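You operate a simulated robot arm through the tools that you are given. There is no shell and no other tool.

You run a simulated robot arm. Do the job below in one go: nothing can be reset, and whatever is moved stays where it is left.

TASK
The flap lever binds: grease its gate and run it to FULL.
Fine: brush grease from the tin over the gate's plate, then pull the lever to FULL; the brush ends back in its pot. Set down upright: grease brush. A coat counts when it lies all over at full strength: go over it till it gets no stronger.

The check looks at the end state, three seconds after you hand in, the way a careful person would. Anything else that was tipped, shoved, dropped, spilled or broken makes it a failure.

THE ROBOT
A 7-joint arm with a four-finger gripper, fixed in place. Base frame: the origin is on the floor under the middle of its stand, x ahead of it, y to its left, z up; the work surface is at about z = 780. Units: mm, degrees, N and s.
It reaches about 1223 mm from its shoulder. Its first joint turns from -69.0 to 172.0 degrees. Payload 3.67 kg.
The tool frame sits at the grasp point between the pads (the TCP): z along the fingers, y along the line on which they close. The tips reach 28 mm beyond it. The gripper opens to 112 mm; its body begins 73 mm behind the TCP.
Orientation is that of the tool frame in the base frame, as a unit quaternion [w, x, y, z]. With the fingers straight down and closing along the base's y, the tool's x points along the base's -x, its y along +y and its z along -z.

THE INTERFACE
- The arm moves only by the tool step_arm. Its argument "deltas" is a list of rows, each a list of 3 entries, a list of its own where there are three numbers: the turn, a rotation vector about the tool's x, y, z in degrees, then the shift along the tool's x, y, z in mm, then the gripper command, from -1 (fully open) to 1 (shut), values between in proportion. In form: [[[rx, ry, rz], [x, y, z], claw], ...]. A call has 1 to 20 rows; each row shifts and turns the commanded pose from where the row before left it, along the tool's axes as they then stand. A row lasts 0.2 s, in which the tool goes at most 50 mm and 8.6 degrees; a call with a longer step from one row to the next is refused whole, and so is a gripper value outside its range. Where a pose cannot be reached the arm comes as near as it can. A force on the tool above 70 N (or 10 N above the force at the start of the call, whichever is more), or a blocked arm, ends the call early, and 0.2 s more pass. Each finger travels about 102.5 mm/s and halts on what it meets, pressing with about 44 N; the grip force reading is that of the motor and also rises with nothing between the fingers. The clock runs only during rows and for 0.2 s after the last one: add rows that do not move to give the fingers time. It gives the time, the measured TCP pose, the force on the tool (base axes), the opening and the grip force at its end, in the units of the frame above (readings bear some noise), with the torque about the TCP (base axes, N m) and any sound that the robot's microphone picked up, and new pictures: "views" is both (left out), scene, wrist or none.
- Cameras (640 x 400 px; columns grow to the right, rows downward): "scene" is fixed at [220.1, 648.9, 1491.6]; the picture's right is [-0.89, -0.45, 0.00], its down [-0.14, 0.27, -0.95] and it looks along [0.43, -0.85, -0.31] (base axes); focal length 346 px, centre (320, 200). "wrist" rides on the gripper at [60, -18, -104] in the tool frame; the picture's right is [0.29, 0.96, 0.00], its down [-0.80, 0.24, -0.55] and it looks along [-0.53, 0.16, 0.83] (tool axes); focal length 234 px, centre (320, 200). There is no depth. A picture from a camera that has moved, and an enlarged one, comes with that camera's place and axes in the base frame and with its lens.
- slide_trunk(by): slides the trunk up (or, below 0, down) by that many mm; the arm rides with it, the base frame stays. It gives what a move gives, with no picture.
- inspect(camera, box): a new picture of the part [left, top, right, bottom] of that camera's present view, enlarged. It takes no simulated time.
- hand_in(): hands the job in; it is judged then, once.

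Places have to be worked out from the pictures, the camera data and where the tool is seen. Open the gripper and draw the arm clear of the work before you hand the job in, unless the task says otherwise.

The tools are called after "Emit:" by a JSON object that holds its "name" and its "arguments". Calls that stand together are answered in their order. step_arm: Moves the arm, as the interface text tells. Its arguments: {"type":"object","properties":{"deltas":{"type":"array","items":{"type":"array"}},"views":{"type":"string","enum":["both","scene","wrist","none"]}},"required":["deltas"]} The other tools are called the same way: slide_trunk (by) moves the trunk up or down; inspect (camera, box) takes an enlarged picture of a part of a camera's view; hand_in () hands the job in.

At the start:

```text
time_s: 0.0
tool_pos: [784.5, -400.4, 1284.2]
ee_rot: [0.0, 0.0, 1.0, 0.0]
force: [-0.5, -1.3, 1.8]
moment: [0.0, -0.03, 0.0]
width: 112.2
gripper_force: 0.0
trunk travel left (down, up): [-750.0, 90.0]
```

scene: 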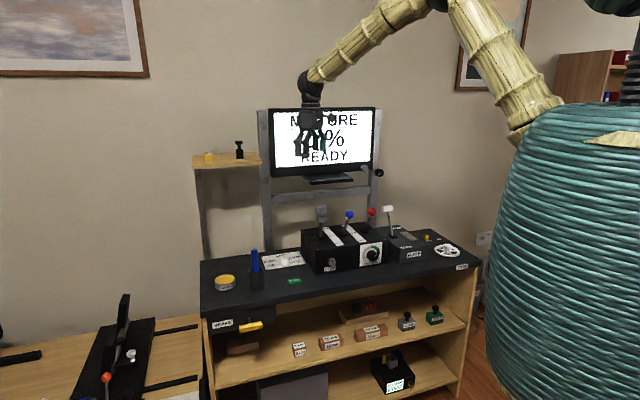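
wrist: 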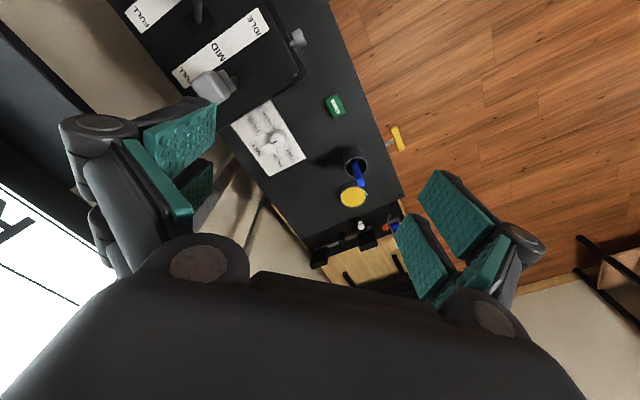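

I'll start by looking closely at the console, the tin and pot area, and the levers in both cameras.

Emit:
{"name": "inspect", "arguments": {"camera": "scene", "box": [290, 190, 480, 300]}}

Emit:
{"name": "inspect", "arguments": {"camera": "scene", "box": [190, 230, 330, 345]}}

Emit:
{"name": "inspect", "arguments": {"camera": "scene", "box": [180, 100, 400, 240]}}

Emit:
{"name": "inspect", "arguments": {"camera": "wrist", "box": [100, 0, 420, 270]}}

Emit:
{"name": "inspect", "arguments": {"camera": "scene", "box": [0, 280, 290, 400]}}

```text
3.37 times, centred on (385, 245) of scene
camera zoom: at [220.1, 648.9, 1491.6], right [-0.89, -0.45, 0.0], down [-0.14, 0.27, -0.95], along [0.43, -0.85, -0.31], focal length 1164 px, centre (101, 48)
```

zoom: 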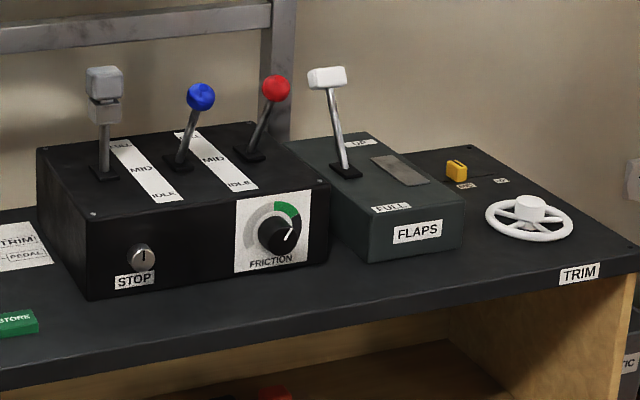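

```text
3.48 times, centred on (260, 288) of scene
camera zoom: at [220.1, 648.9, 1491.6], right [-0.89, -0.45, 0.0], down [-0.14, 0.27, -0.95], along [0.43, -0.85, -0.31], focal length 1202 px, centre (529, -104)
```

zoom: 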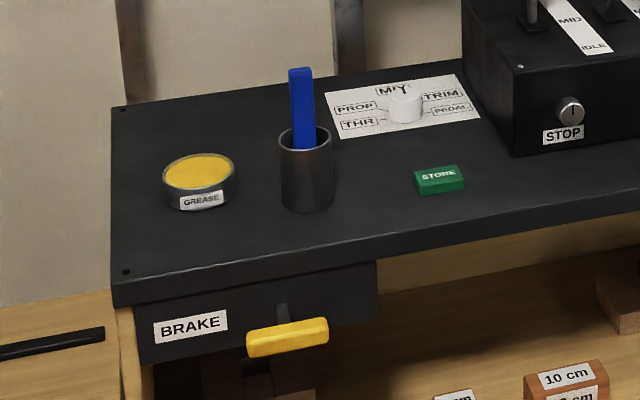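

```text
2.86 times, centred on (290, 170) of scene
camera zoom: at [220.1, 648.9, 1491.6], right [-0.89, -0.45, 0.0], down [-0.14, 0.27, -0.95], along [0.43, -0.85, -0.31], focal length 988 px, centre (406, 286)
```

zoom: 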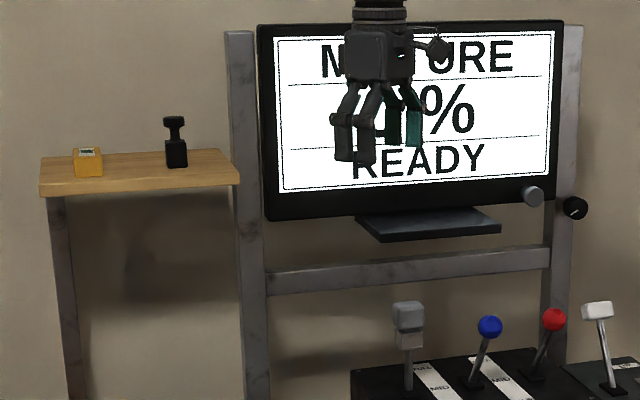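

```text
1.48 times, centred on (260, 135) of wrist
camera zoom: at [724.2, -417.6, 1388.5], right [-0.29, 0.96, 0.0], down [0.8, 0.24, 0.55], along [0.53, 0.16, -0.83], focal length 347 px, centre (409, 296)
```

zoom: 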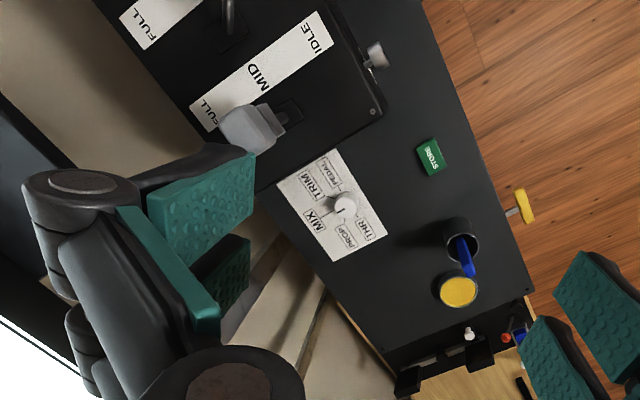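

```text
2.21 times, centred on (145, 340) of scene
camera zoom: at [220.1, 648.9, 1491.6], right [-0.89, -0.45, 0.0], down [-0.14, 0.27, -0.95], along [0.43, -0.85, -0.31], focal length 763 px, centre (706, -109)
```

zoom: 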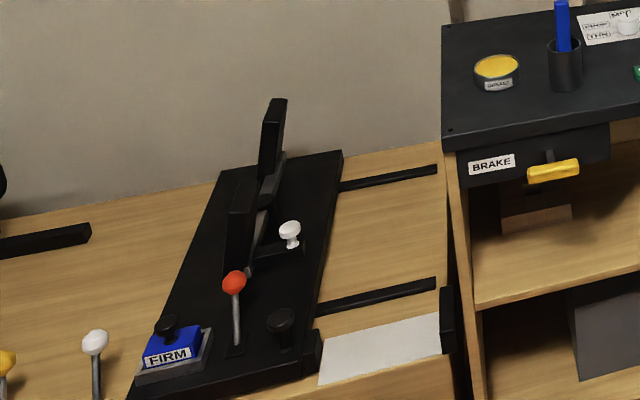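

The console runs diagonally (front edge from about (1012,-60) to (215,-840)). The tin is near (1060,-214), the brush pot near (936,-242), and the flaps box near (575,-776). I'll yaw the tool 45° to square up with the console, then carry the wrist camera over to look at the flaps gate.

Emit:
{"name": "step_arm", "arguments": {"deltas": [[[0, 0, 7.5], [0, 0, 0], -1], [[0, 0, 7.5], [0, 0, 0], -1], [[0, 0, 7.5], [0, 0, 0], -1], [[0, 0, 7.5], [0, 0, 0], -1], [[0, 0, 7.5], [0, 0, 0], -1], [[0, 0, 7.5], [0, 0, 0], -1], [[0, 0, 0], [7, -42.7, 12.2], -1], [[0, 0, 0], [7, -42.7, 12.2], -1], [[0, 0, 0], [7, -42.7, 12.2], -1], [[0, 0, 0], [7, -42.7, 12.2], -1], [[0, 0, 0], [7, -42.7, 12.2], -1], [[0, 0, 0], [7, -42.7, 12.2], -1], [[0, 0, 0], [7, -42.7, 12.2], -1], [[0, 0, 0], [7, -42.7, 12.2], -1], [[0, 0, 0], [7, -42.7, 12.2], -1], [[0, 0, 0], [7, -42.7, 12.2], -1], [[0, 0, 0], [7, -42.7, 12.2], -1]], "views": "both"}}

```text
time_s: 3.6
tool_pos: [397.5, -677.9, 1150.0]
ee_rot: [0.0, 0.383, 0.924, 0.001]
force: [-0.1, 0.1, -0.9]
moment: [0.05, 0.0, 0.0]
width: 112.2
gripper_force: 0.0
trunk travel left (down, up): [-750.0, 90.0]
camera wrist: at [341.5, -649.3, 1253.9], right [0.47, 0.88, 0.0], down [0.73, -0.39, 0.55], along [0.49, -0.26, -0.83], focal length 234 px, centre (320, 200)
```

scene: 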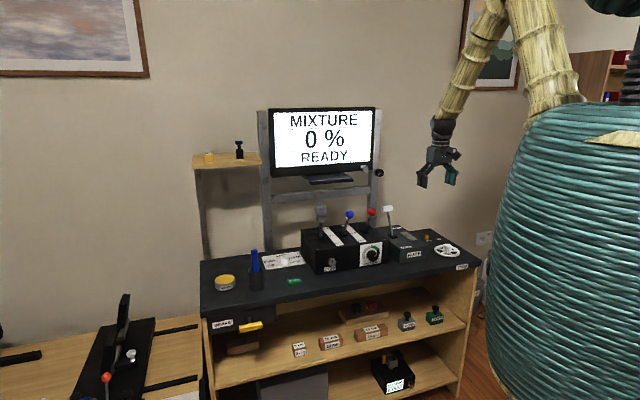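
wrist: 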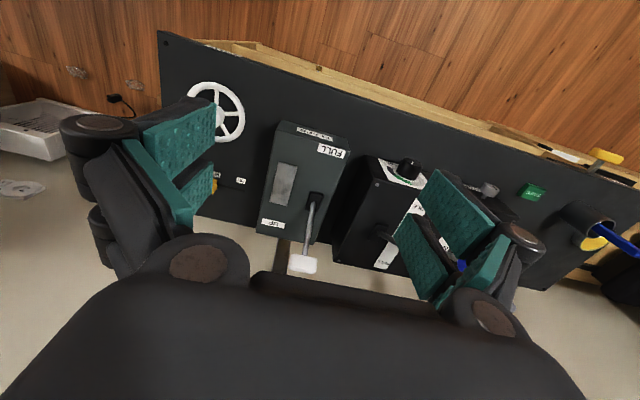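

The wrist camera now sees the flaps box with its plate and lever; I'll zoom in on it.

Emit:
{"name": "inspect", "arguments": {"camera": "wrist", "box": [220, 100, 380, 290]}}

Emit:
{"name": "inspect", "arguments": {"camera": "scene", "box": [360, 195, 480, 280]}}

Emit:
{"name": "inspect", "arguments": {"camera": "wrist", "box": [480, 130, 640, 280]}}

```text
2.11 times, centred on (300, 195) of wrist
camera zoom: at [341.5, -649.3, 1253.9], right [0.47, 0.88, 0.0], down [0.73, -0.39, 0.55], along [0.49, -0.26, -0.83], focal length 493 px, centre (362, 210)
```

zoom: 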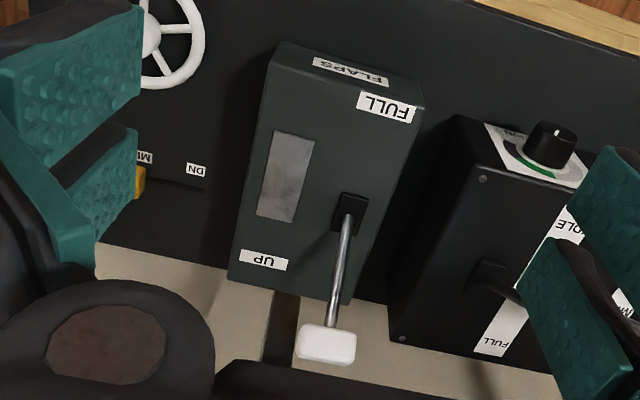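

```text
4.71 times, centred on (420, 238) of scene
camera zoom: at [220.1, 648.9, 1491.6], right [-0.89, -0.45, 0.0], down [-0.14, 0.27, -0.95], along [0.43, -0.85, -0.31], focal length 1627 px, centre (-151, 24)
```

zoom: 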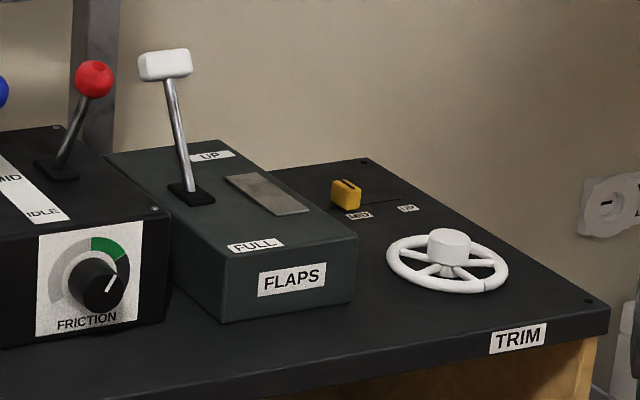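

```text
2.67 times, centred on (560, 205) of wrist
camera zoom: at [341.5, -649.3, 1253.9], right [0.47, 0.88, 0.0], down [0.73, -0.39, 0.55], along [0.49, -0.26, -0.83], focal length 624 px, centre (-320, 187)
```

zoom: 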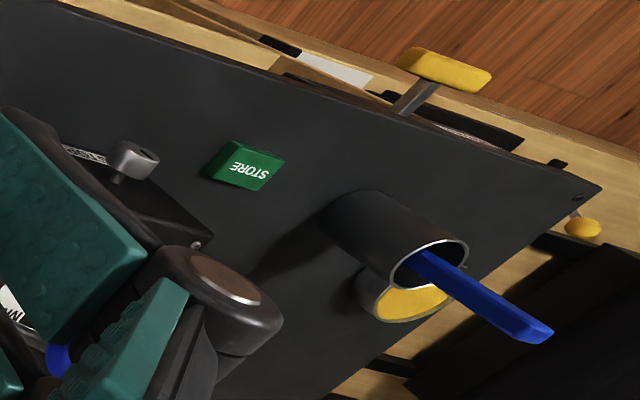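

Triangulating both views, I put the gate plate's centre at about (516,-827,847), roughly 40x95 mm and aligned with the console. The lever knob is near (627,-839,957) with its base near (567,-786,852). Next I'll bring the wrist camera over the pot and tin to get the brush handle's orientation.

Emit:
{"name": "step_arm", "arguments": {"deltas": [[[0, 0, 0], [4.3, 45.8, 5], -1], [[0, 0, 0], [4.3, 45.8, 5], -1], [[0, 0, 0], [4.3, 45.8, 5], -1], [[0, 0, 0], [4.3, 45.8, 5], -1], [[0, 0, 0], [4.3, 45.8, 5], -1], [[0, 0, 0], [4.3, 45.8, 5], -1], [[0, 0, 0], [4.3, 45.8, 5], -1], [[0, 0, 0], [4.3, 45.8, 5], -1], [[0, 0, 0], [4.3, 45.8, 5], -1], [[0, 0, 0], [4.3, 45.8, 5], -1], [[0, 0, 0], [4.3, 45.8, 5], -1], [[0, 0, 0], [4.3, 45.8, 5], -1], [[0, 0, 0], [4.3, 45.8, 5], -1], [[0, 0, 0], [4.3, 45.8, 5], -1]], "views": "both"}}

```text
time_s: 6.6
tool_pos: [808.5, -179.0, 1080.5]
ee_rot: [0.001, 0.383, 0.924, -0.001]
force: [-0.2, 1.0, -0.5]
moment: [-0.02, -0.01, 0.01]
width: 111.9
gripper_force: 0.0
trunk travel left (down, up): [-750.0, 90.0]
camera wrist: at [752.1, -149.2, 1184.4], right [0.47, 0.88, 0.0], down [0.73, -0.39, 0.55], along [0.49, -0.26, -0.83], focal length 234 px, centre (320, 200)
```

scene: 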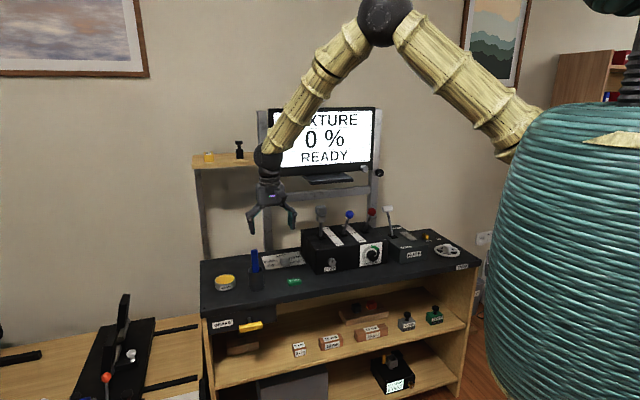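
wrist: 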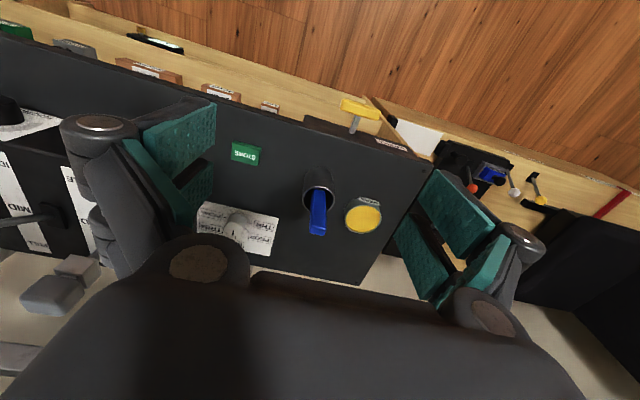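

The pot and tin are now centred, so I'll zoom in on them.

Emit:
{"name": "inspect", "arguments": {"camera": "wrist", "box": [270, 150, 400, 250]}}

Emit:
{"name": "inspect", "arguments": {"camera": "scene", "box": [205, 235, 295, 300]}}

```text
4.00 times, centred on (335, 200) of wrist
camera zoom: at [752.1, -149.2, 1184.4], right [0.47, 0.88, 0.0], down [0.73, -0.39, 0.55], along [0.49, -0.26, -0.83], focal length 937 px, centre (260, 200)
```

zoom: 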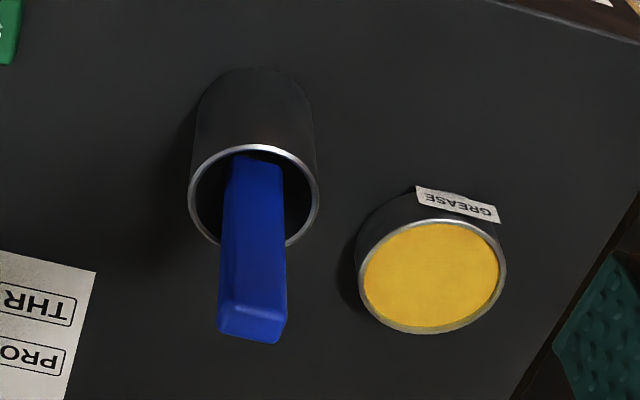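

```text
6.15 times, centred on (250, 268) of scene
camera zoom: at [220.1, 648.9, 1491.6], right [-0.89, -0.45, 0.0], down [-0.14, 0.27, -0.95], along [0.43, -0.85, -0.31], focal length 2127 px, centre (751, -215)
```

zoom: 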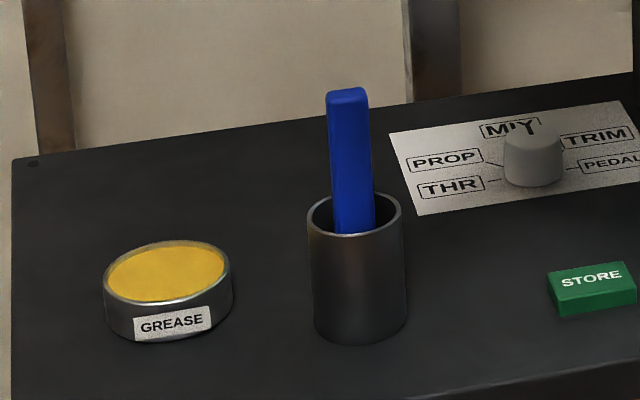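

Emit:
{"name": "inspect", "arguments": {"camera": "wrist", "box": [40, 80, 300, 300]}}

Emit:
{"name": "inspect", "arguments": {"camera": "wrist", "box": [380, 150, 580, 330]}}

Emit:
{"name": "inspect", "arguments": {"camera": "scene", "box": [230, 130, 320, 250]}}

```text
1.82 times, centred on (170, 190) of wrist
camera zoom: at [752.1, -149.2, 1184.4], right [0.47, 0.88, 0.0], down [0.73, -0.39, 0.55], along [0.49, -0.26, -0.83], focal length 426 px, centre (593, 218)
```

zoom: 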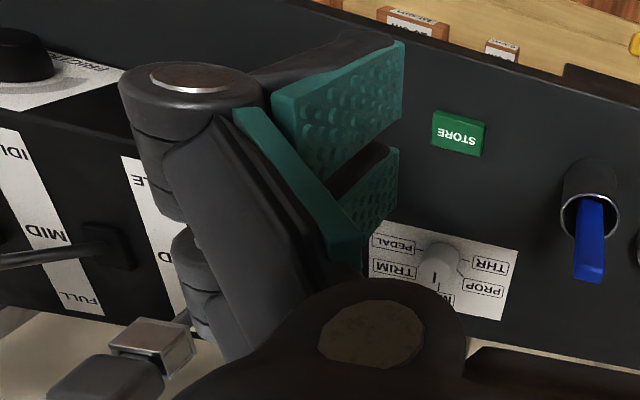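

```text
2.22 times, centred on (480, 240) of wrist
camera zoom: at [752.1, -149.2, 1184.4], right [0.47, 0.88, 0.0], down [0.73, -0.39, 0.55], along [0.49, -0.26, -0.83], focal length 520 px, centre (-36, 111)
```

zoom: 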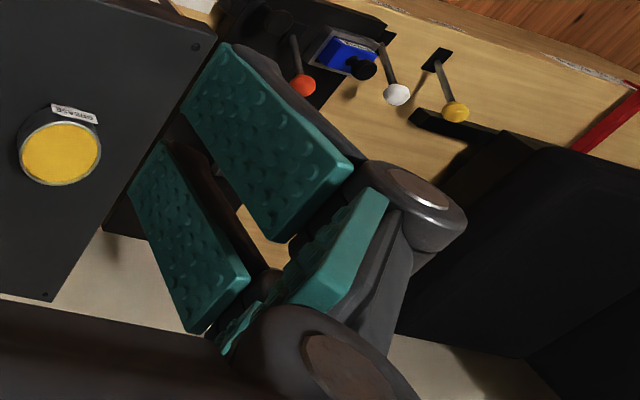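

```text
3.33 times, centred on (275, 190) of scene
camera zoom: at [220.1, 648.9, 1491.6], right [-0.89, -0.45, 0.0], down [-0.14, 0.27, -0.95], along [0.43, -0.85, -0.31], focal length 1152 px, centre (470, 233)
```

zoom: 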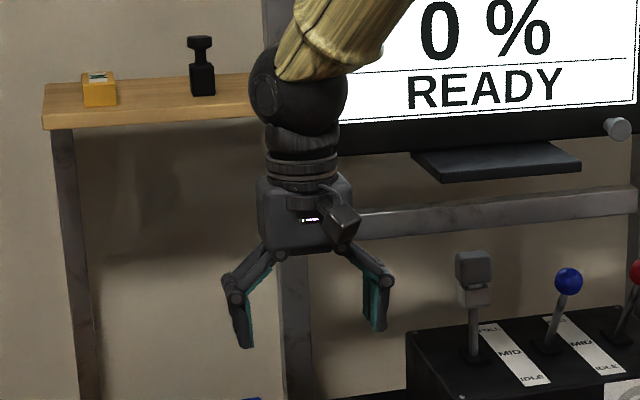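

Handle end is near (948,-258,928), pot rim centre near (945,-257,851), and the grease surface centre near (1060,-215,802). The handle is about 22 mm wide along the console and 10 mm thick across it, so I'll yaw to +45° so the fingers close on the thin side. Then I'll move above it.

Emit:
{"name": "step_arm", "arguments": {"deltas": [[[0, 0, -7.5], [0, 0, 0], -1], [[0, 0, -7.5], [0, 0, 0], -1], [[0, 0, -7.5], [0, 0, 0], -1], [[0, 0, -7.5], [0, 0, 0], -1], [[0, 0, -7.5], [0, 0, 0], -1], [[0, 0, -7.5], [0, 0, 0], -1], [[0, 0, -7.5], [0, 0, 0], -1], [[0, 0, -7.5], [0, 0, 0], -1], [[0, 0, -7.5], [0, 0, 0], -1], [[0, 0, -7.5], [0, 0, 0], -1], [[0, 0, -7.5], [0, 0, 0], -1], [[0, 0, -7.5], [0, 0, 0], -1], [[0, 0, 0], [-10.8, -38.7, 0], -1], [[0, 0, 0], [-10.8, -38.7, 0], -1], [[0, 0, 0], [-10.8, -38.7, 0], -1], [[0, 0, 0], [-10.8, -38.7, 0], -1], [[0, 0, 0], [0, 0, 0], -1]], "views": "both"}}

```text
time_s: 10.2
tool_pos: [949.2, -258.9, 1081.5]
ee_rot: [0.001, -0.384, 0.923, -0.001]
force: [-0.7, 1.1, 0.7]
moment: [-0.01, -0.04, -0.03]
width: 112.1
gripper_force: 0.0
trunk travel left (down, up): [-750.0, 90.0]
camera wrist: at [918.1, -314.5, 1184.9], right [-0.88, 0.47, 0.0], down [0.39, 0.73, 0.55], along [0.26, 0.49, -0.83], focal length 234 px, centre (320, 200)
```

scene: 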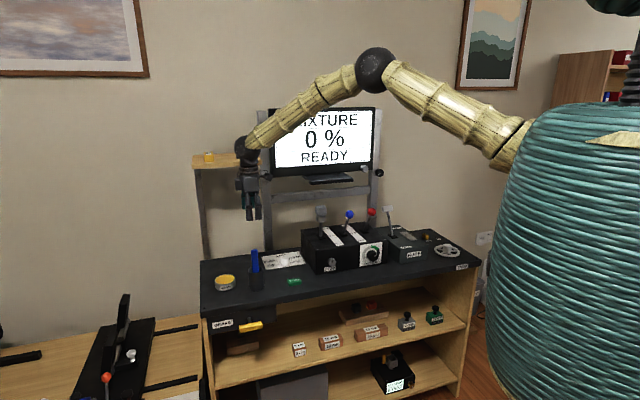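
wrist: 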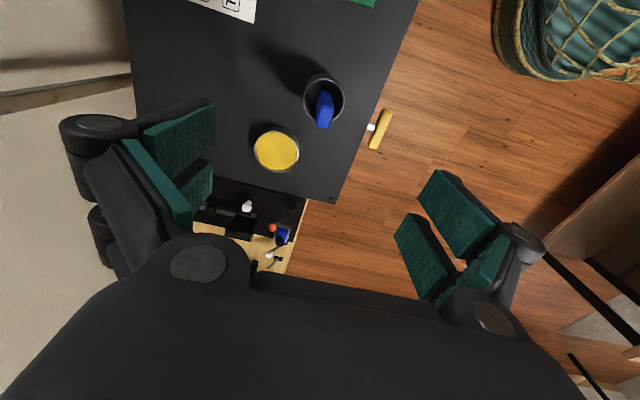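

Emit:
{"name": "inspect", "arguments": {"camera": "wrist", "box": [250, 60, 400, 180]}}

Emit:
{"name": "inspect", "arguments": {"camera": "scene", "box": [180, 110, 310, 300]}}

```text
3.33 times, centred on (325, 120) of wrist
camera zoom: at [918.1, -314.5, 1184.9], right [-0.88, 0.47, 0.0], down [0.39, 0.73, 0.55], along [0.26, 0.49, -0.83], focal length 781 px, centre (303, 467)
```

zoom: 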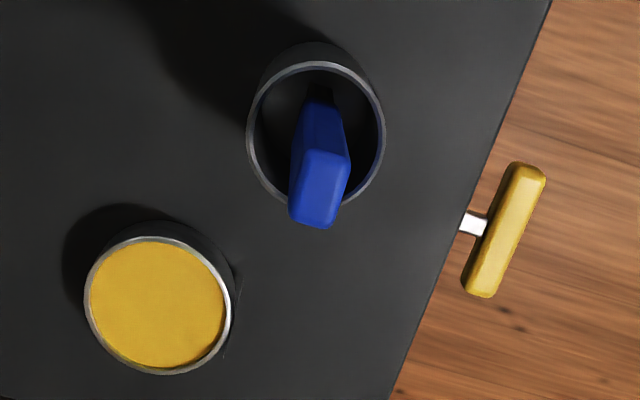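

```text
2.11 times, centred on (245, 205) of scene
camera zoom: at [220.1, 648.9, 1491.6], right [-0.89, -0.45, 0.0], down [-0.14, 0.27, -0.95], along [0.43, -0.85, -0.31], focal length 728 px, centre (478, 190)
```

zoom: 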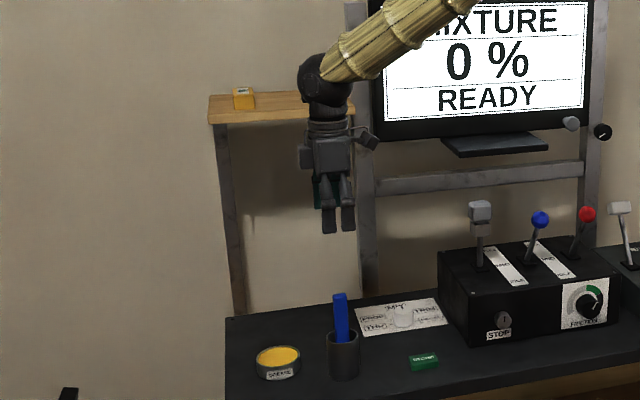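

The handle end reads about (945,-256) in this view, so I'll nudge the tool over by about 5 mm and descend with the gripper open until the TCP is near z=898. The tips will stay above the pot rim.

Emit:
{"name": "step_arm", "arguments": {"deltas": [[[0, 0, 0], [0.9, 5, 0], -1], [[0, 0, 0], [0, 0, 40], -1], [[0, 0, 0], [0, 0, 40], -1], [[0, 0, 0], [0, 0, 40], -1], [[0, 0, 0], [0, 0, 30], -1], [[0, 0, 0], [0, 0, 20], -1], [[0, 0, 0], [0, 0, 12], -1], [[0, 0, 0], [0, 0, 0], -0.1]], "views": "both"}}

```text
time_s: 12.0
tool_pos: [944.7, -256.2, 898.1]
ee_rot: [0.0, -0.384, 0.923, 0.0]
force: [0.1, 0.9, 0.1]
moment: [0.01, 0.01, 0.0]
width: 61.5
gripper_force: 0.1
trunk travel left (down, up): [-750.0, 90.0]
camera wrist: at [914.4, -311.6, 1001.9], right [-0.88, 0.47, 0.0], down [0.39, 0.73, 0.55], along [0.26, 0.49, -0.83], focal length 234 px, centre (320, 200)
```

scene: 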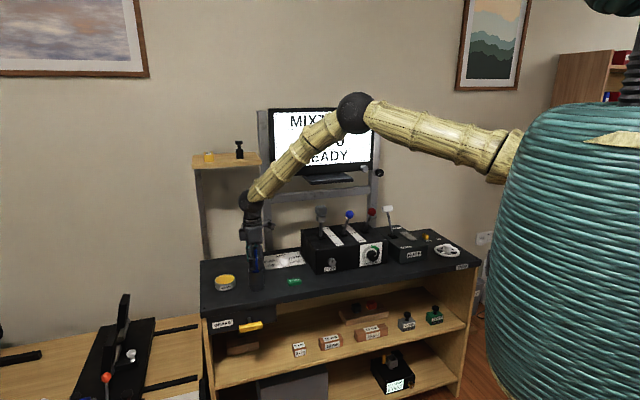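
wrist: 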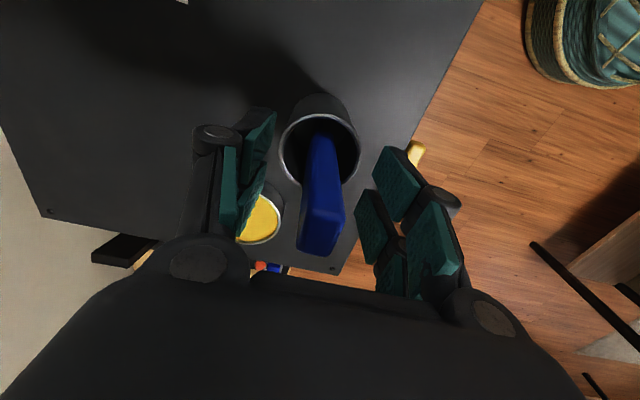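

Emit:
{"name": "inspect", "arguments": {"camera": "wrist", "box": [170, 80, 480, 280]}}

Emit:
{"name": "inspect", "arguments": {"camera": "scene", "box": [205, 180, 305, 300]}}

```text
2.00 times, centred on (325, 180) of wrist
camera zoom: at [914.4, -311.6, 1001.9], right [-0.88, 0.47, 0.0], down [0.39, 0.73, 0.55], along [0.26, 0.49, -0.83], focal length 468 px, centre (310, 240)
```

zoom: 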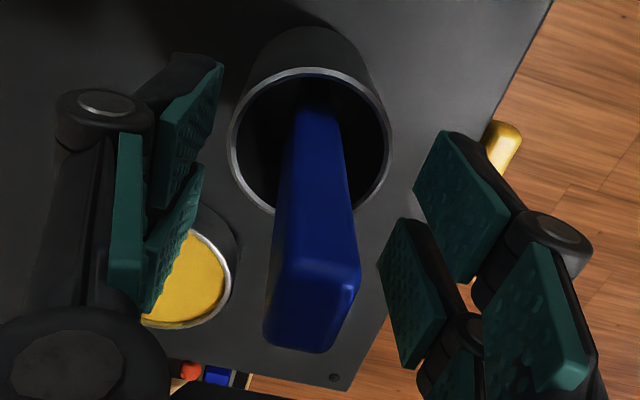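

```text
3.33 times, centred on (255, 240) of scene
camera zoom: at [220.1, 648.9, 1491.6], right [-0.89, -0.45, 0.0], down [-0.14, 0.27, -0.95], along [0.43, -0.85, -0.31], focal length 1152 px, centre (537, 67)
```

zoom: 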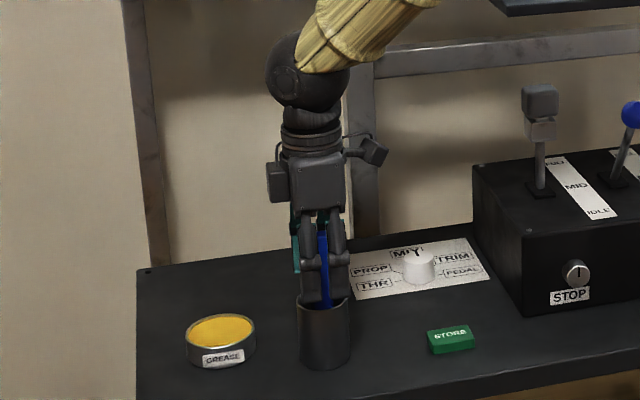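

The handle sits between the fingers within about 1 mm of centre. I'll close gently in stages and look.

Emit:
{"name": "step_arm", "arguments": {"deltas": [[[0, 0, 0], [0, 0, 0], 0.2], [[0, 0, 0], [0, 0, 0], 0.4], [[0, 0, 0], [0, 0, 0], 0.6], [[0, 0, 0], [0, 0, 0], 0.8], [[0, 0, 0], [0, 0, 0], 1], [[0, 0, 0], [0, 0, 0], 1], [[0, 0, 0], [0, 0, 0], 1]], "views": "both"}}

```text
time_s: 13.6
tool_pos: [944.6, -257.4, 898.6]
ee_rot: [0.0, -0.382, 0.924, -0.001]
force: [0.2, 0.5, -0.2]
moment: [0.01, 0.01, -0.01]
width: 14.8
gripper_force: 44.4
trunk travel left (down, up): [-750.0, 90.0]
camera wrist: at [914.6, -311.6, 1001.8], right [-0.88, 0.47, 0.0], down [0.39, 0.73, 0.55], along [0.26, 0.49, -0.83], focal length 234 px, centre (320, 200)
```

scene: 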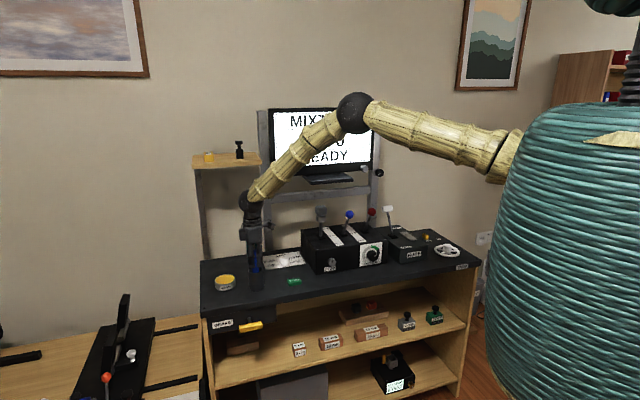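
wrist: 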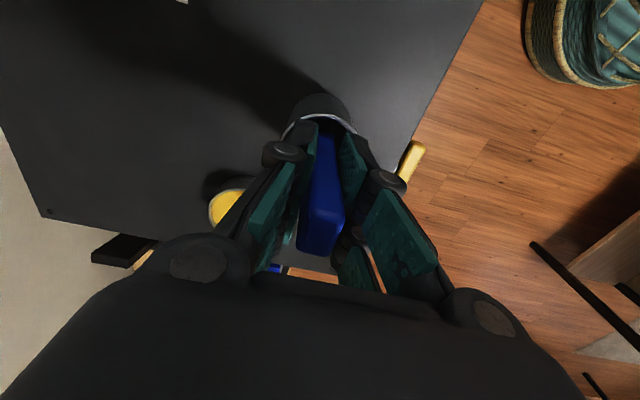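

The handle is gripped (14.8 mm, 44 N). I'll lift straight up slowly and check that the pot stays put.

Emit:
{"name": "step_arm", "arguments": {"deltas": [[[0, 0, 0], [0, 0, -8], 1], [[0, 0, 0], [0, 0, -15], 1], [[0, 0, 0], [0, 0, -20], 1], [[0, 0, 0], [0, 0, -25], 1], [[0, 0, 0], [0, 0, -25], 1], [[0, 0, 0], [0, 0, -25], 1], [[0, 0, 0], [0, 0, 0], 1]], "views": "both"}}

Emit:
{"name": "inspect", "arguments": {"camera": "scene", "box": [205, 170, 305, 300]}}

Emit:
{"name": "inspect", "arguments": {"camera": "wrist", "box": [200, 50, 460, 270]}}

```text
time_s: 15.2
tool_pos: [945.2, -257.2, 1016.6]
ee_rot: [0.001, -0.382, 0.924, 0.001]
force: [-1.3, 0.4, -0.4]
moment: [0.01, -0.03, 0.02]
width: 15.0
gripper_force: 43.7
trunk travel left (down, up): [-750.0, 90.0]
camera wrist: at [914.9, -312.4, 1119.9], right [-0.88, 0.47, 0.0], down [0.39, 0.73, 0.55], along [0.26, 0.49, -0.83], focal length 234 px, centre (320, 200)
```

scene: 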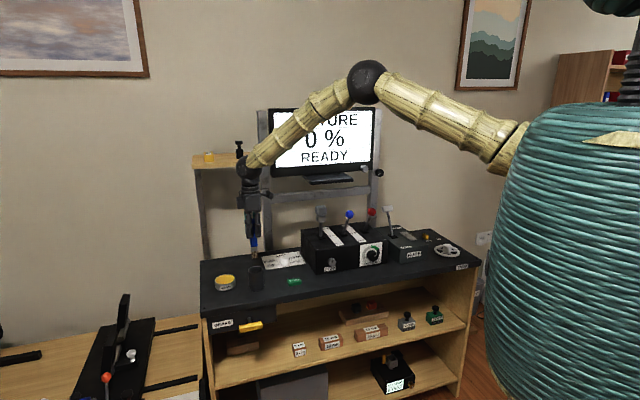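
wrist: 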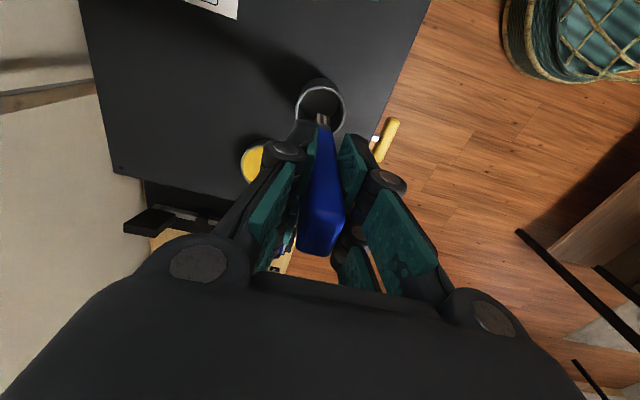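

```text
3.08 times, centred on (255, 235) of scene
camera zoom: at [220.1, 648.9, 1491.6], right [-0.89, -0.45, 0.0], down [-0.14, 0.27, -0.95], along [0.43, -0.85, -0.31], focal length 1064 px, centre (520, 92)
```

zoom: 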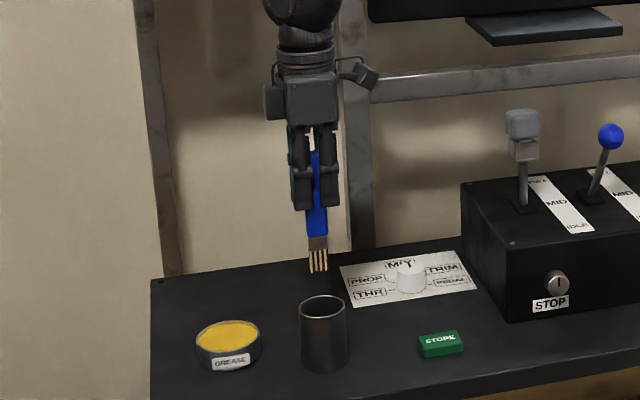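

```text
1.82 times, centred on (330, 160) of wrist
camera zoom: at [914.9, -312.4, 1119.9], right [-0.88, 0.47, 0.0], down [0.39, 0.73, 0.55], along [0.26, 0.49, -0.83], focal length 426 px, centre (302, 273)
```

zoom: 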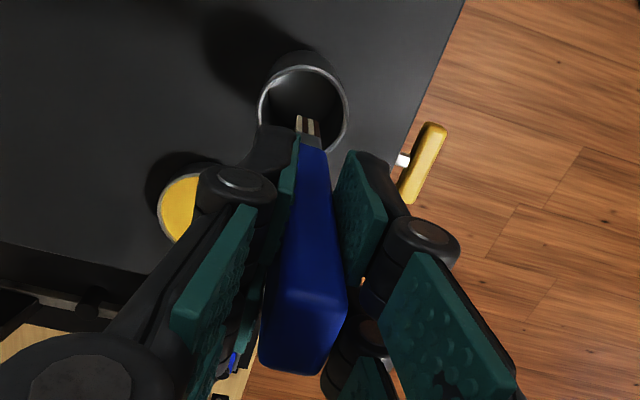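

The brush lifted clean and the pot hasn't moved. The bristle tips look to be about 119 mm below the TCP. I'll carry it across to above the tin at about (1060,-215) and check alignment before dipping.

Emit:
{"name": "step_arm", "arguments": {"deltas": [[[0, 0, 0], [-27.7, -12.9, 0], 1], [[0, 0, 0], [-27.7, -12.9, 0], 1], [[0, 0, 0], [-27.7, -12.9, 10], 1], [[0, 0, 0], [-27.7, -12.9, 20], 1], [[0, 0, 0], [0, 0, 20], 1], [[0, 0, 0], [0, 0, 10], 1], [[0, 0, 0], [0, 0, 0], 1]], "views": "both"}}

Emit:
{"name": "inspect", "arguments": {"camera": "scene", "box": [195, 190, 295, 300]}}

Emit:
{"name": "inspect", "arguments": {"camera": "wrist", "box": [200, 50, 460, 270]}}

```text
time_s: 16.8
tool_pos: [1059.4, -216.9, 958.3]
ee_rot: [0.0, -0.383, 0.924, 0.0]
force: [0.7, -0.4, 0.0]
moment: [-0.01, -0.01, 0.0]
width: 14.9
gripper_force: 43.8
trunk travel left (down, up): [-750.0, 90.0]
camera wrist: at [1029.2, -270.9, 1061.2], right [-0.88, 0.47, 0.0], down [0.39, 0.73, 0.55], along [0.26, 0.49, -0.83], focal length 234 px, centre (320, 200)
```

scene: 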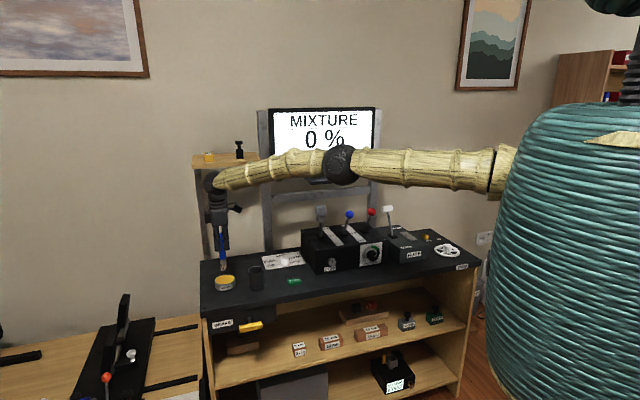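
wrist: 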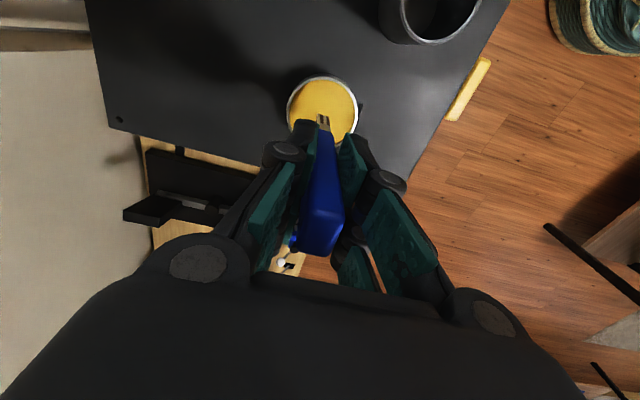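

```text
3.64 times, centred on (245, 245) of scene
camera zoom: at [220.1, 648.9, 1491.6], right [-0.89, -0.45, 0.0], down [-0.14, 0.27, -0.95], along [0.43, -0.85, -0.31], focal length 1257 px, centre (593, 36)
```

zoom: 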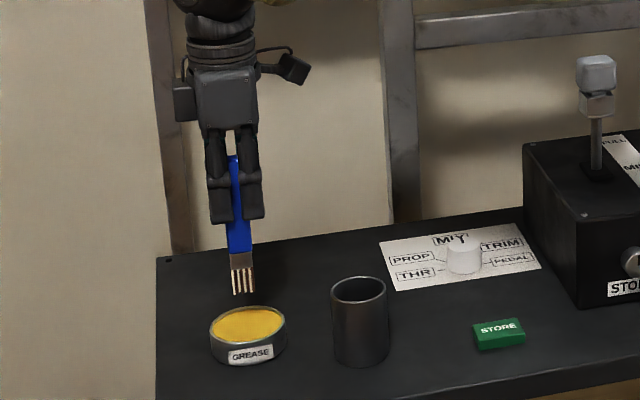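

```text
1.82 times, centred on (330, 160) of wrist
camera zoom: at [1029.2, -270.9, 1061.2], right [-0.88, 0.47, 0.0], down [0.39, 0.73, 0.55], along [0.26, 0.49, -0.83], focal length 426 px, centre (302, 273)
```

zoom: 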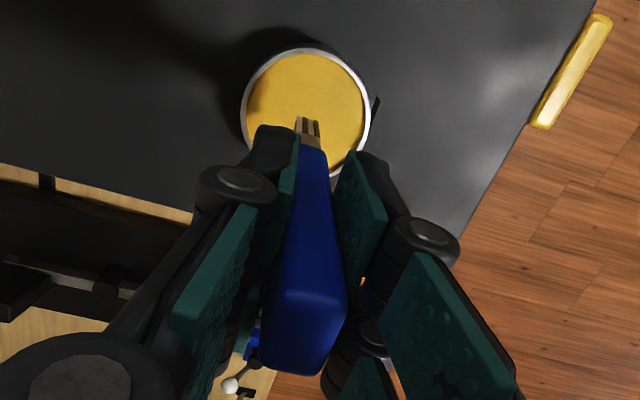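

The bristle tips are at about z=838, centred over the tin, and the grease surface is near z=802. I'll lower about 43 mm to dip a few millimetres into the grease, watching the force.

Emit:
{"name": "step_arm", "arguments": {"deltas": [[[0, 0, 0], [0, 0, 15], 1], [[0, 0, 0], [0, 0, 12], 1], [[0, 0, 0], [0, 0, 8], 1], [[0, 0, 0], [0, 0, 5], 1], [[0, 0, 0], [0, 0, 3], 1], [[0, 0, 0], [0, 0, 0], 1], [[0, 0, 0], [0, 0, 0], 1]], "views": "both"}}

Emit:
{"name": "inspect", "arguments": {"camera": "scene", "box": [195, 220, 265, 300]}}

Emit:
{"name": "inspect", "arguments": {"camera": "wrist", "box": [250, 50, 400, 170]}}

```text
time_s: 18.4
tool_pos: [1059.7, -215.1, 918.1]
ee_rot: [0.003, -0.383, 0.924, -0.001]
force: [2.4, 0.1, 26.3]
moment: [0.11, -0.34, -0.03]
width: 15.0
gripper_force: 43.8
trunk travel left (down, up): [-750.0, 90.0]
camera wrist: at [1027.6, -269.2, 1021.7], right [-0.88, 0.47, -0.01], down [0.39, 0.73, 0.56], along [0.27, 0.49, -0.83], focal length 234 px, centre (320, 200)
```

scene: 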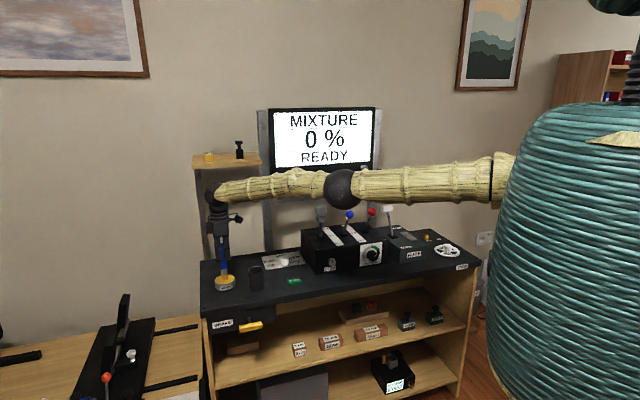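
wrist: 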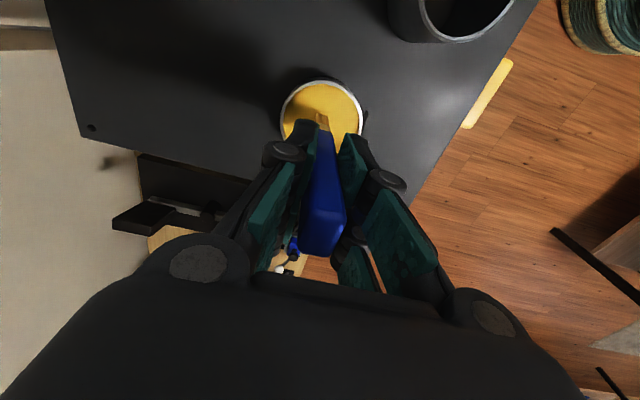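

```text
5.00 times, centred on (230, 260) of scene
camera zoom: at [220.1, 648.9, 1491.6], right [-0.89, -0.45, 0.0], down [-0.14, 0.27, -0.95], along [0.43, -0.85, -0.31], focal length 1728 px, centre (770, -100)
```

zoom: 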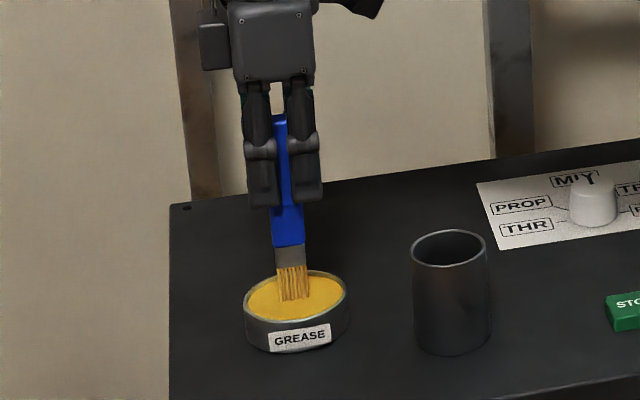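

```text
3.33 times, centred on (325, 110) of wrist
camera zoom: at [1027.6, -269.2, 1021.7], right [-0.88, 0.47, -0.01], down [0.39, 0.73, 0.56], along [0.27, 0.49, -0.83], focal length 781 px, centre (303, 500)
```

zoom: 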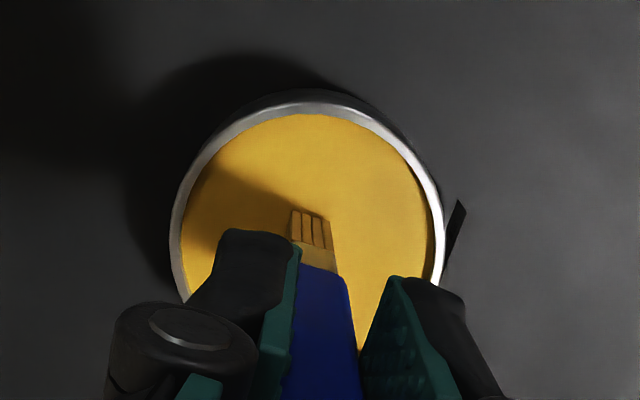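

The bristles met the grease at TCP z≈918 (26 N) and have turned yellow, so the brush is loaded. I'll lift it straight out and check it.

Emit:
{"name": "step_arm", "arguments": {"deltas": [[[0, 0, 0], [0, 0, -5], 1], [[0, 0, 0], [0, 0, -15], 1], [[0, 0, 0], [0, 0, -25], 1], [[0, 0, 0], [0, 0, -35], 1], [[0, 0, 0], [0, 0, -40], 1], [[0, 0, 0], [0, 0, -30], 1], [[0, 0, 0], [0, 0, 0], 1]], "views": "both"}}

Emit:
{"name": "inspect", "arguments": {"camera": "scene", "box": [180, 140, 290, 300]}}

Emit:
{"name": "inspect", "arguments": {"camera": "wrist", "box": [250, 50, 400, 170]}}

```text
time_s: 20.0
tool_pos: [1059.0, -216.7, 1063.4]
ee_rot: [0.0, -0.382, 0.924, 0.0]
force: [0.6, 0.0, -0.3]
moment: [0.0, 0.03, -0.01]
width: 14.9
gripper_force: 44.3
trunk travel left (down, up): [-750.0, 90.0]
camera wrist: at [1029.9, -269.5, 1167.7], right [-0.88, 0.47, 0.0], down [0.39, 0.73, 0.55], along [0.26, 0.49, -0.83], focal length 234 px, centre (320, 200)
```

scene: 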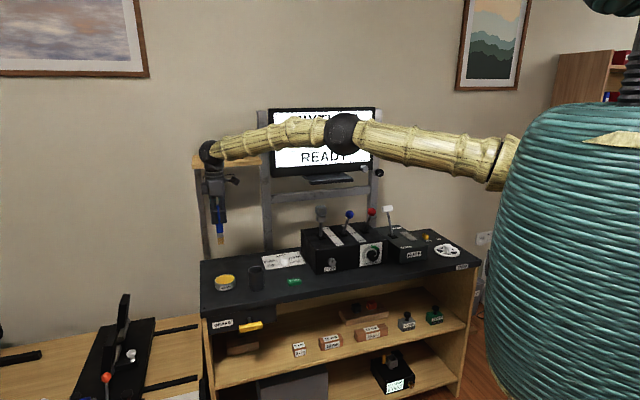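
wrist: 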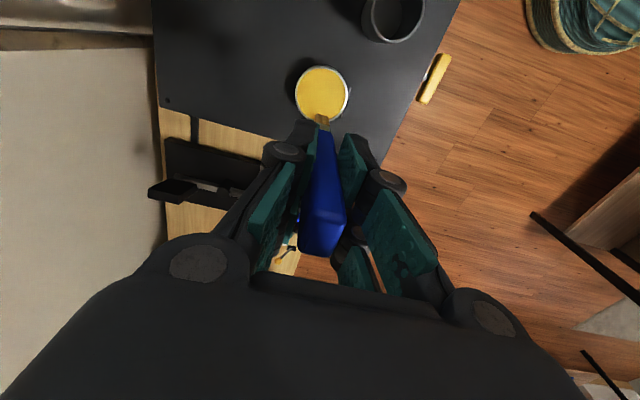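

```text
2.50 times, centred on (235, 220) of scene
camera zoom: at [220.1, 648.9, 1491.6], right [-0.89, -0.45, 0.0], down [-0.14, 0.27, -0.95], along [0.43, -0.85, -0.31], focal length 864 px, centre (532, 150)
```

zoom: 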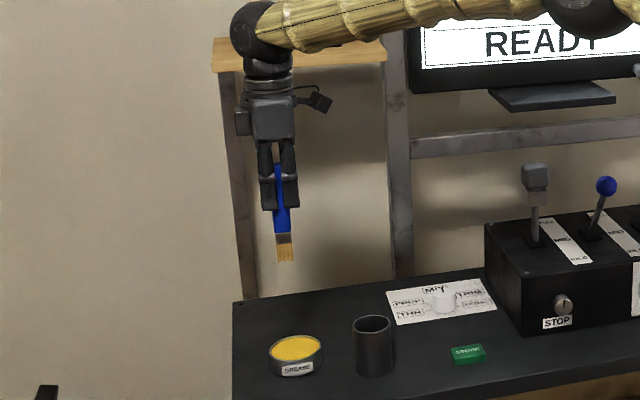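

```text
3.33 times, centred on (325, 110) of wrist
camera zoom: at [1029.9, -269.5, 1167.7], right [-0.88, 0.47, 0.0], down [0.39, 0.73, 0.55], along [0.26, 0.49, -0.83], focal length 781 px, centre (303, 500)
```

zoom: 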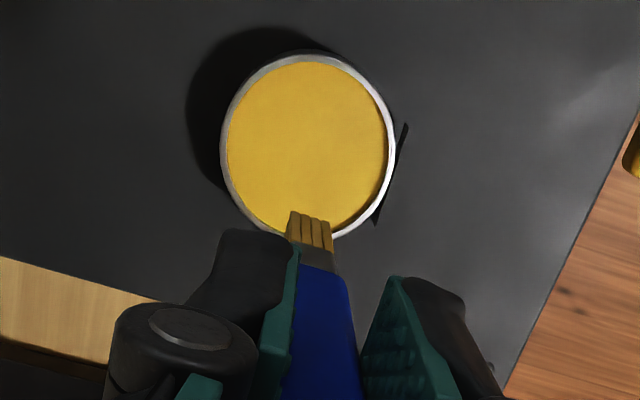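

The bristles are fully yellow. I'll swing back toward the robot and slightly up, then travel along the console front, clear of all the levers, to a standoff in front of the flaps box.

Emit:
{"name": "step_arm", "arguments": {"deltas": [[[0, 0, 0], [30, 26, -15], 1], [[0, 0, 0], [30, 26, -15], 1], [[0, 0, 0], [30, 26, -15], 1], [[0, 0, 0], [30, 26, -15], 1], [[0, 0, 0], [46.3, 0, 0], 1], [[0, 0, 0], [46.3, 0, 0], 1], [[0, 0, 0], [46.3, 0, 0], 1], [[0, 0, 0], [46.3, 0, 0], 1], [[0, 0, 0], [46.3, 0, 0], 1], [[0, 0, 0], [46.3, 0, 0], 1], [[0, 0, 0], [46.3, 0, 0], 1], [[0, 0, 0], [46.3, 0, 0], 1], [[0, 0, 0], [46.3, 0, 0], 1], [[0, 0, 0], [46.3, 0, 0], 1], [[0, 0, 0], [46.3, 0, 0], 1], [[0, 0, 0], [46.3, 0, 0], 1], [[0, 0, 0], [46.3, 0, 0], 1], [[0, 0, 0], [46.3, 0, 0], 1], [[0, 0, 0], [46.3, 0, 0], 1]], "views": "both"}}

Emit:
{"name": "inspect", "arguments": {"camera": "scene", "box": [360, 120, 500, 280]}}

Emit:
{"name": "inspect", "arguments": {"camera": "wrist", "box": [100, 0, 460, 260]}}

```text
time_s: 24.0
tool_pos: [409.0, -720.8, 1124.0]
ee_rot: [0.0, -0.384, 0.923, 0.0]
force: [-0.8, 0.6, 0.2]
moment: [0.0, -0.01, -0.02]
width: 14.7
gripper_force: 44.1
trunk travel left (down, up): [-750.0, 90.0]
camera wrist: at [378.8, -776.4, 1228.0], right [-0.88, 0.47, 0.0], down [0.39, 0.73, 0.55], along [0.26, 0.49, -0.83], focal length 234 px, centre (320, 200)
```

scene: 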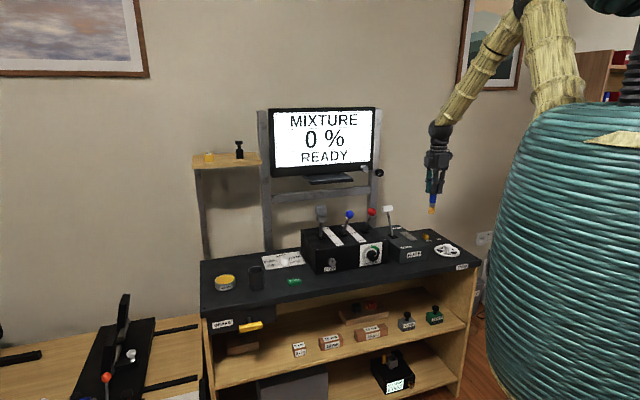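
wrist: 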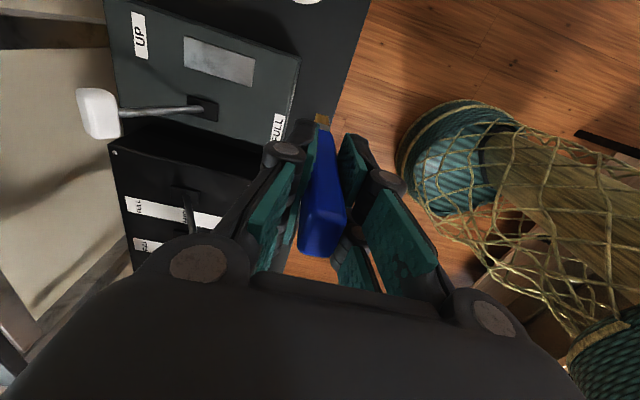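

```text
2.50 times, centred on (430, 200) of scene
camera zoom: at [220.1, 648.9, 1491.6], right [-0.89, -0.45, 0.0], down [-0.14, 0.27, -0.95], along [0.43, -0.85, -0.31], focal length 864 px, centre (45, 200)
```

zoom: 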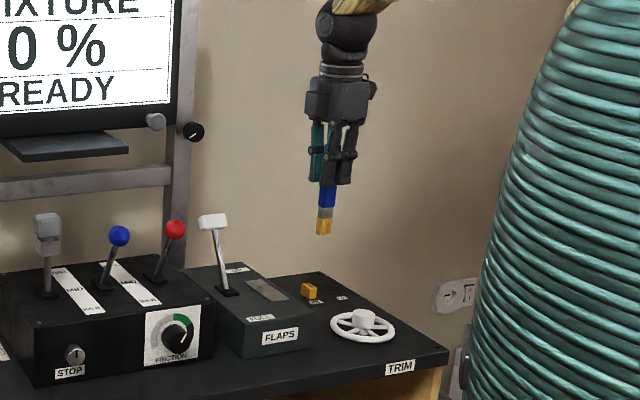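

```text
1.54 times, centred on (280, 130) of wrist
camera zoom: at [378.8, -776.4, 1228.0], right [-0.88, 0.47, 0.0], down [0.39, 0.73, 0.55], along [0.26, 0.49, -0.83], focal length 360 px, centre (382, 308)
```

zoom: 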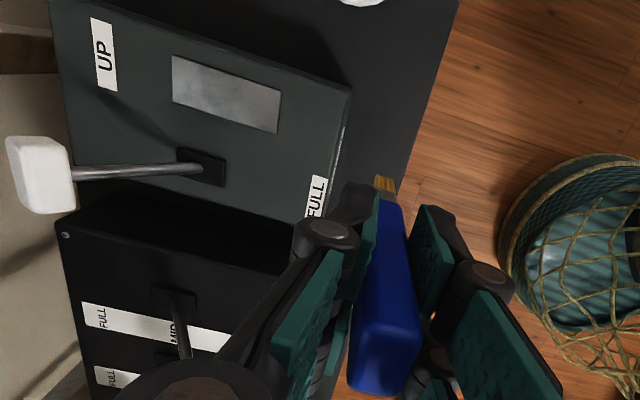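

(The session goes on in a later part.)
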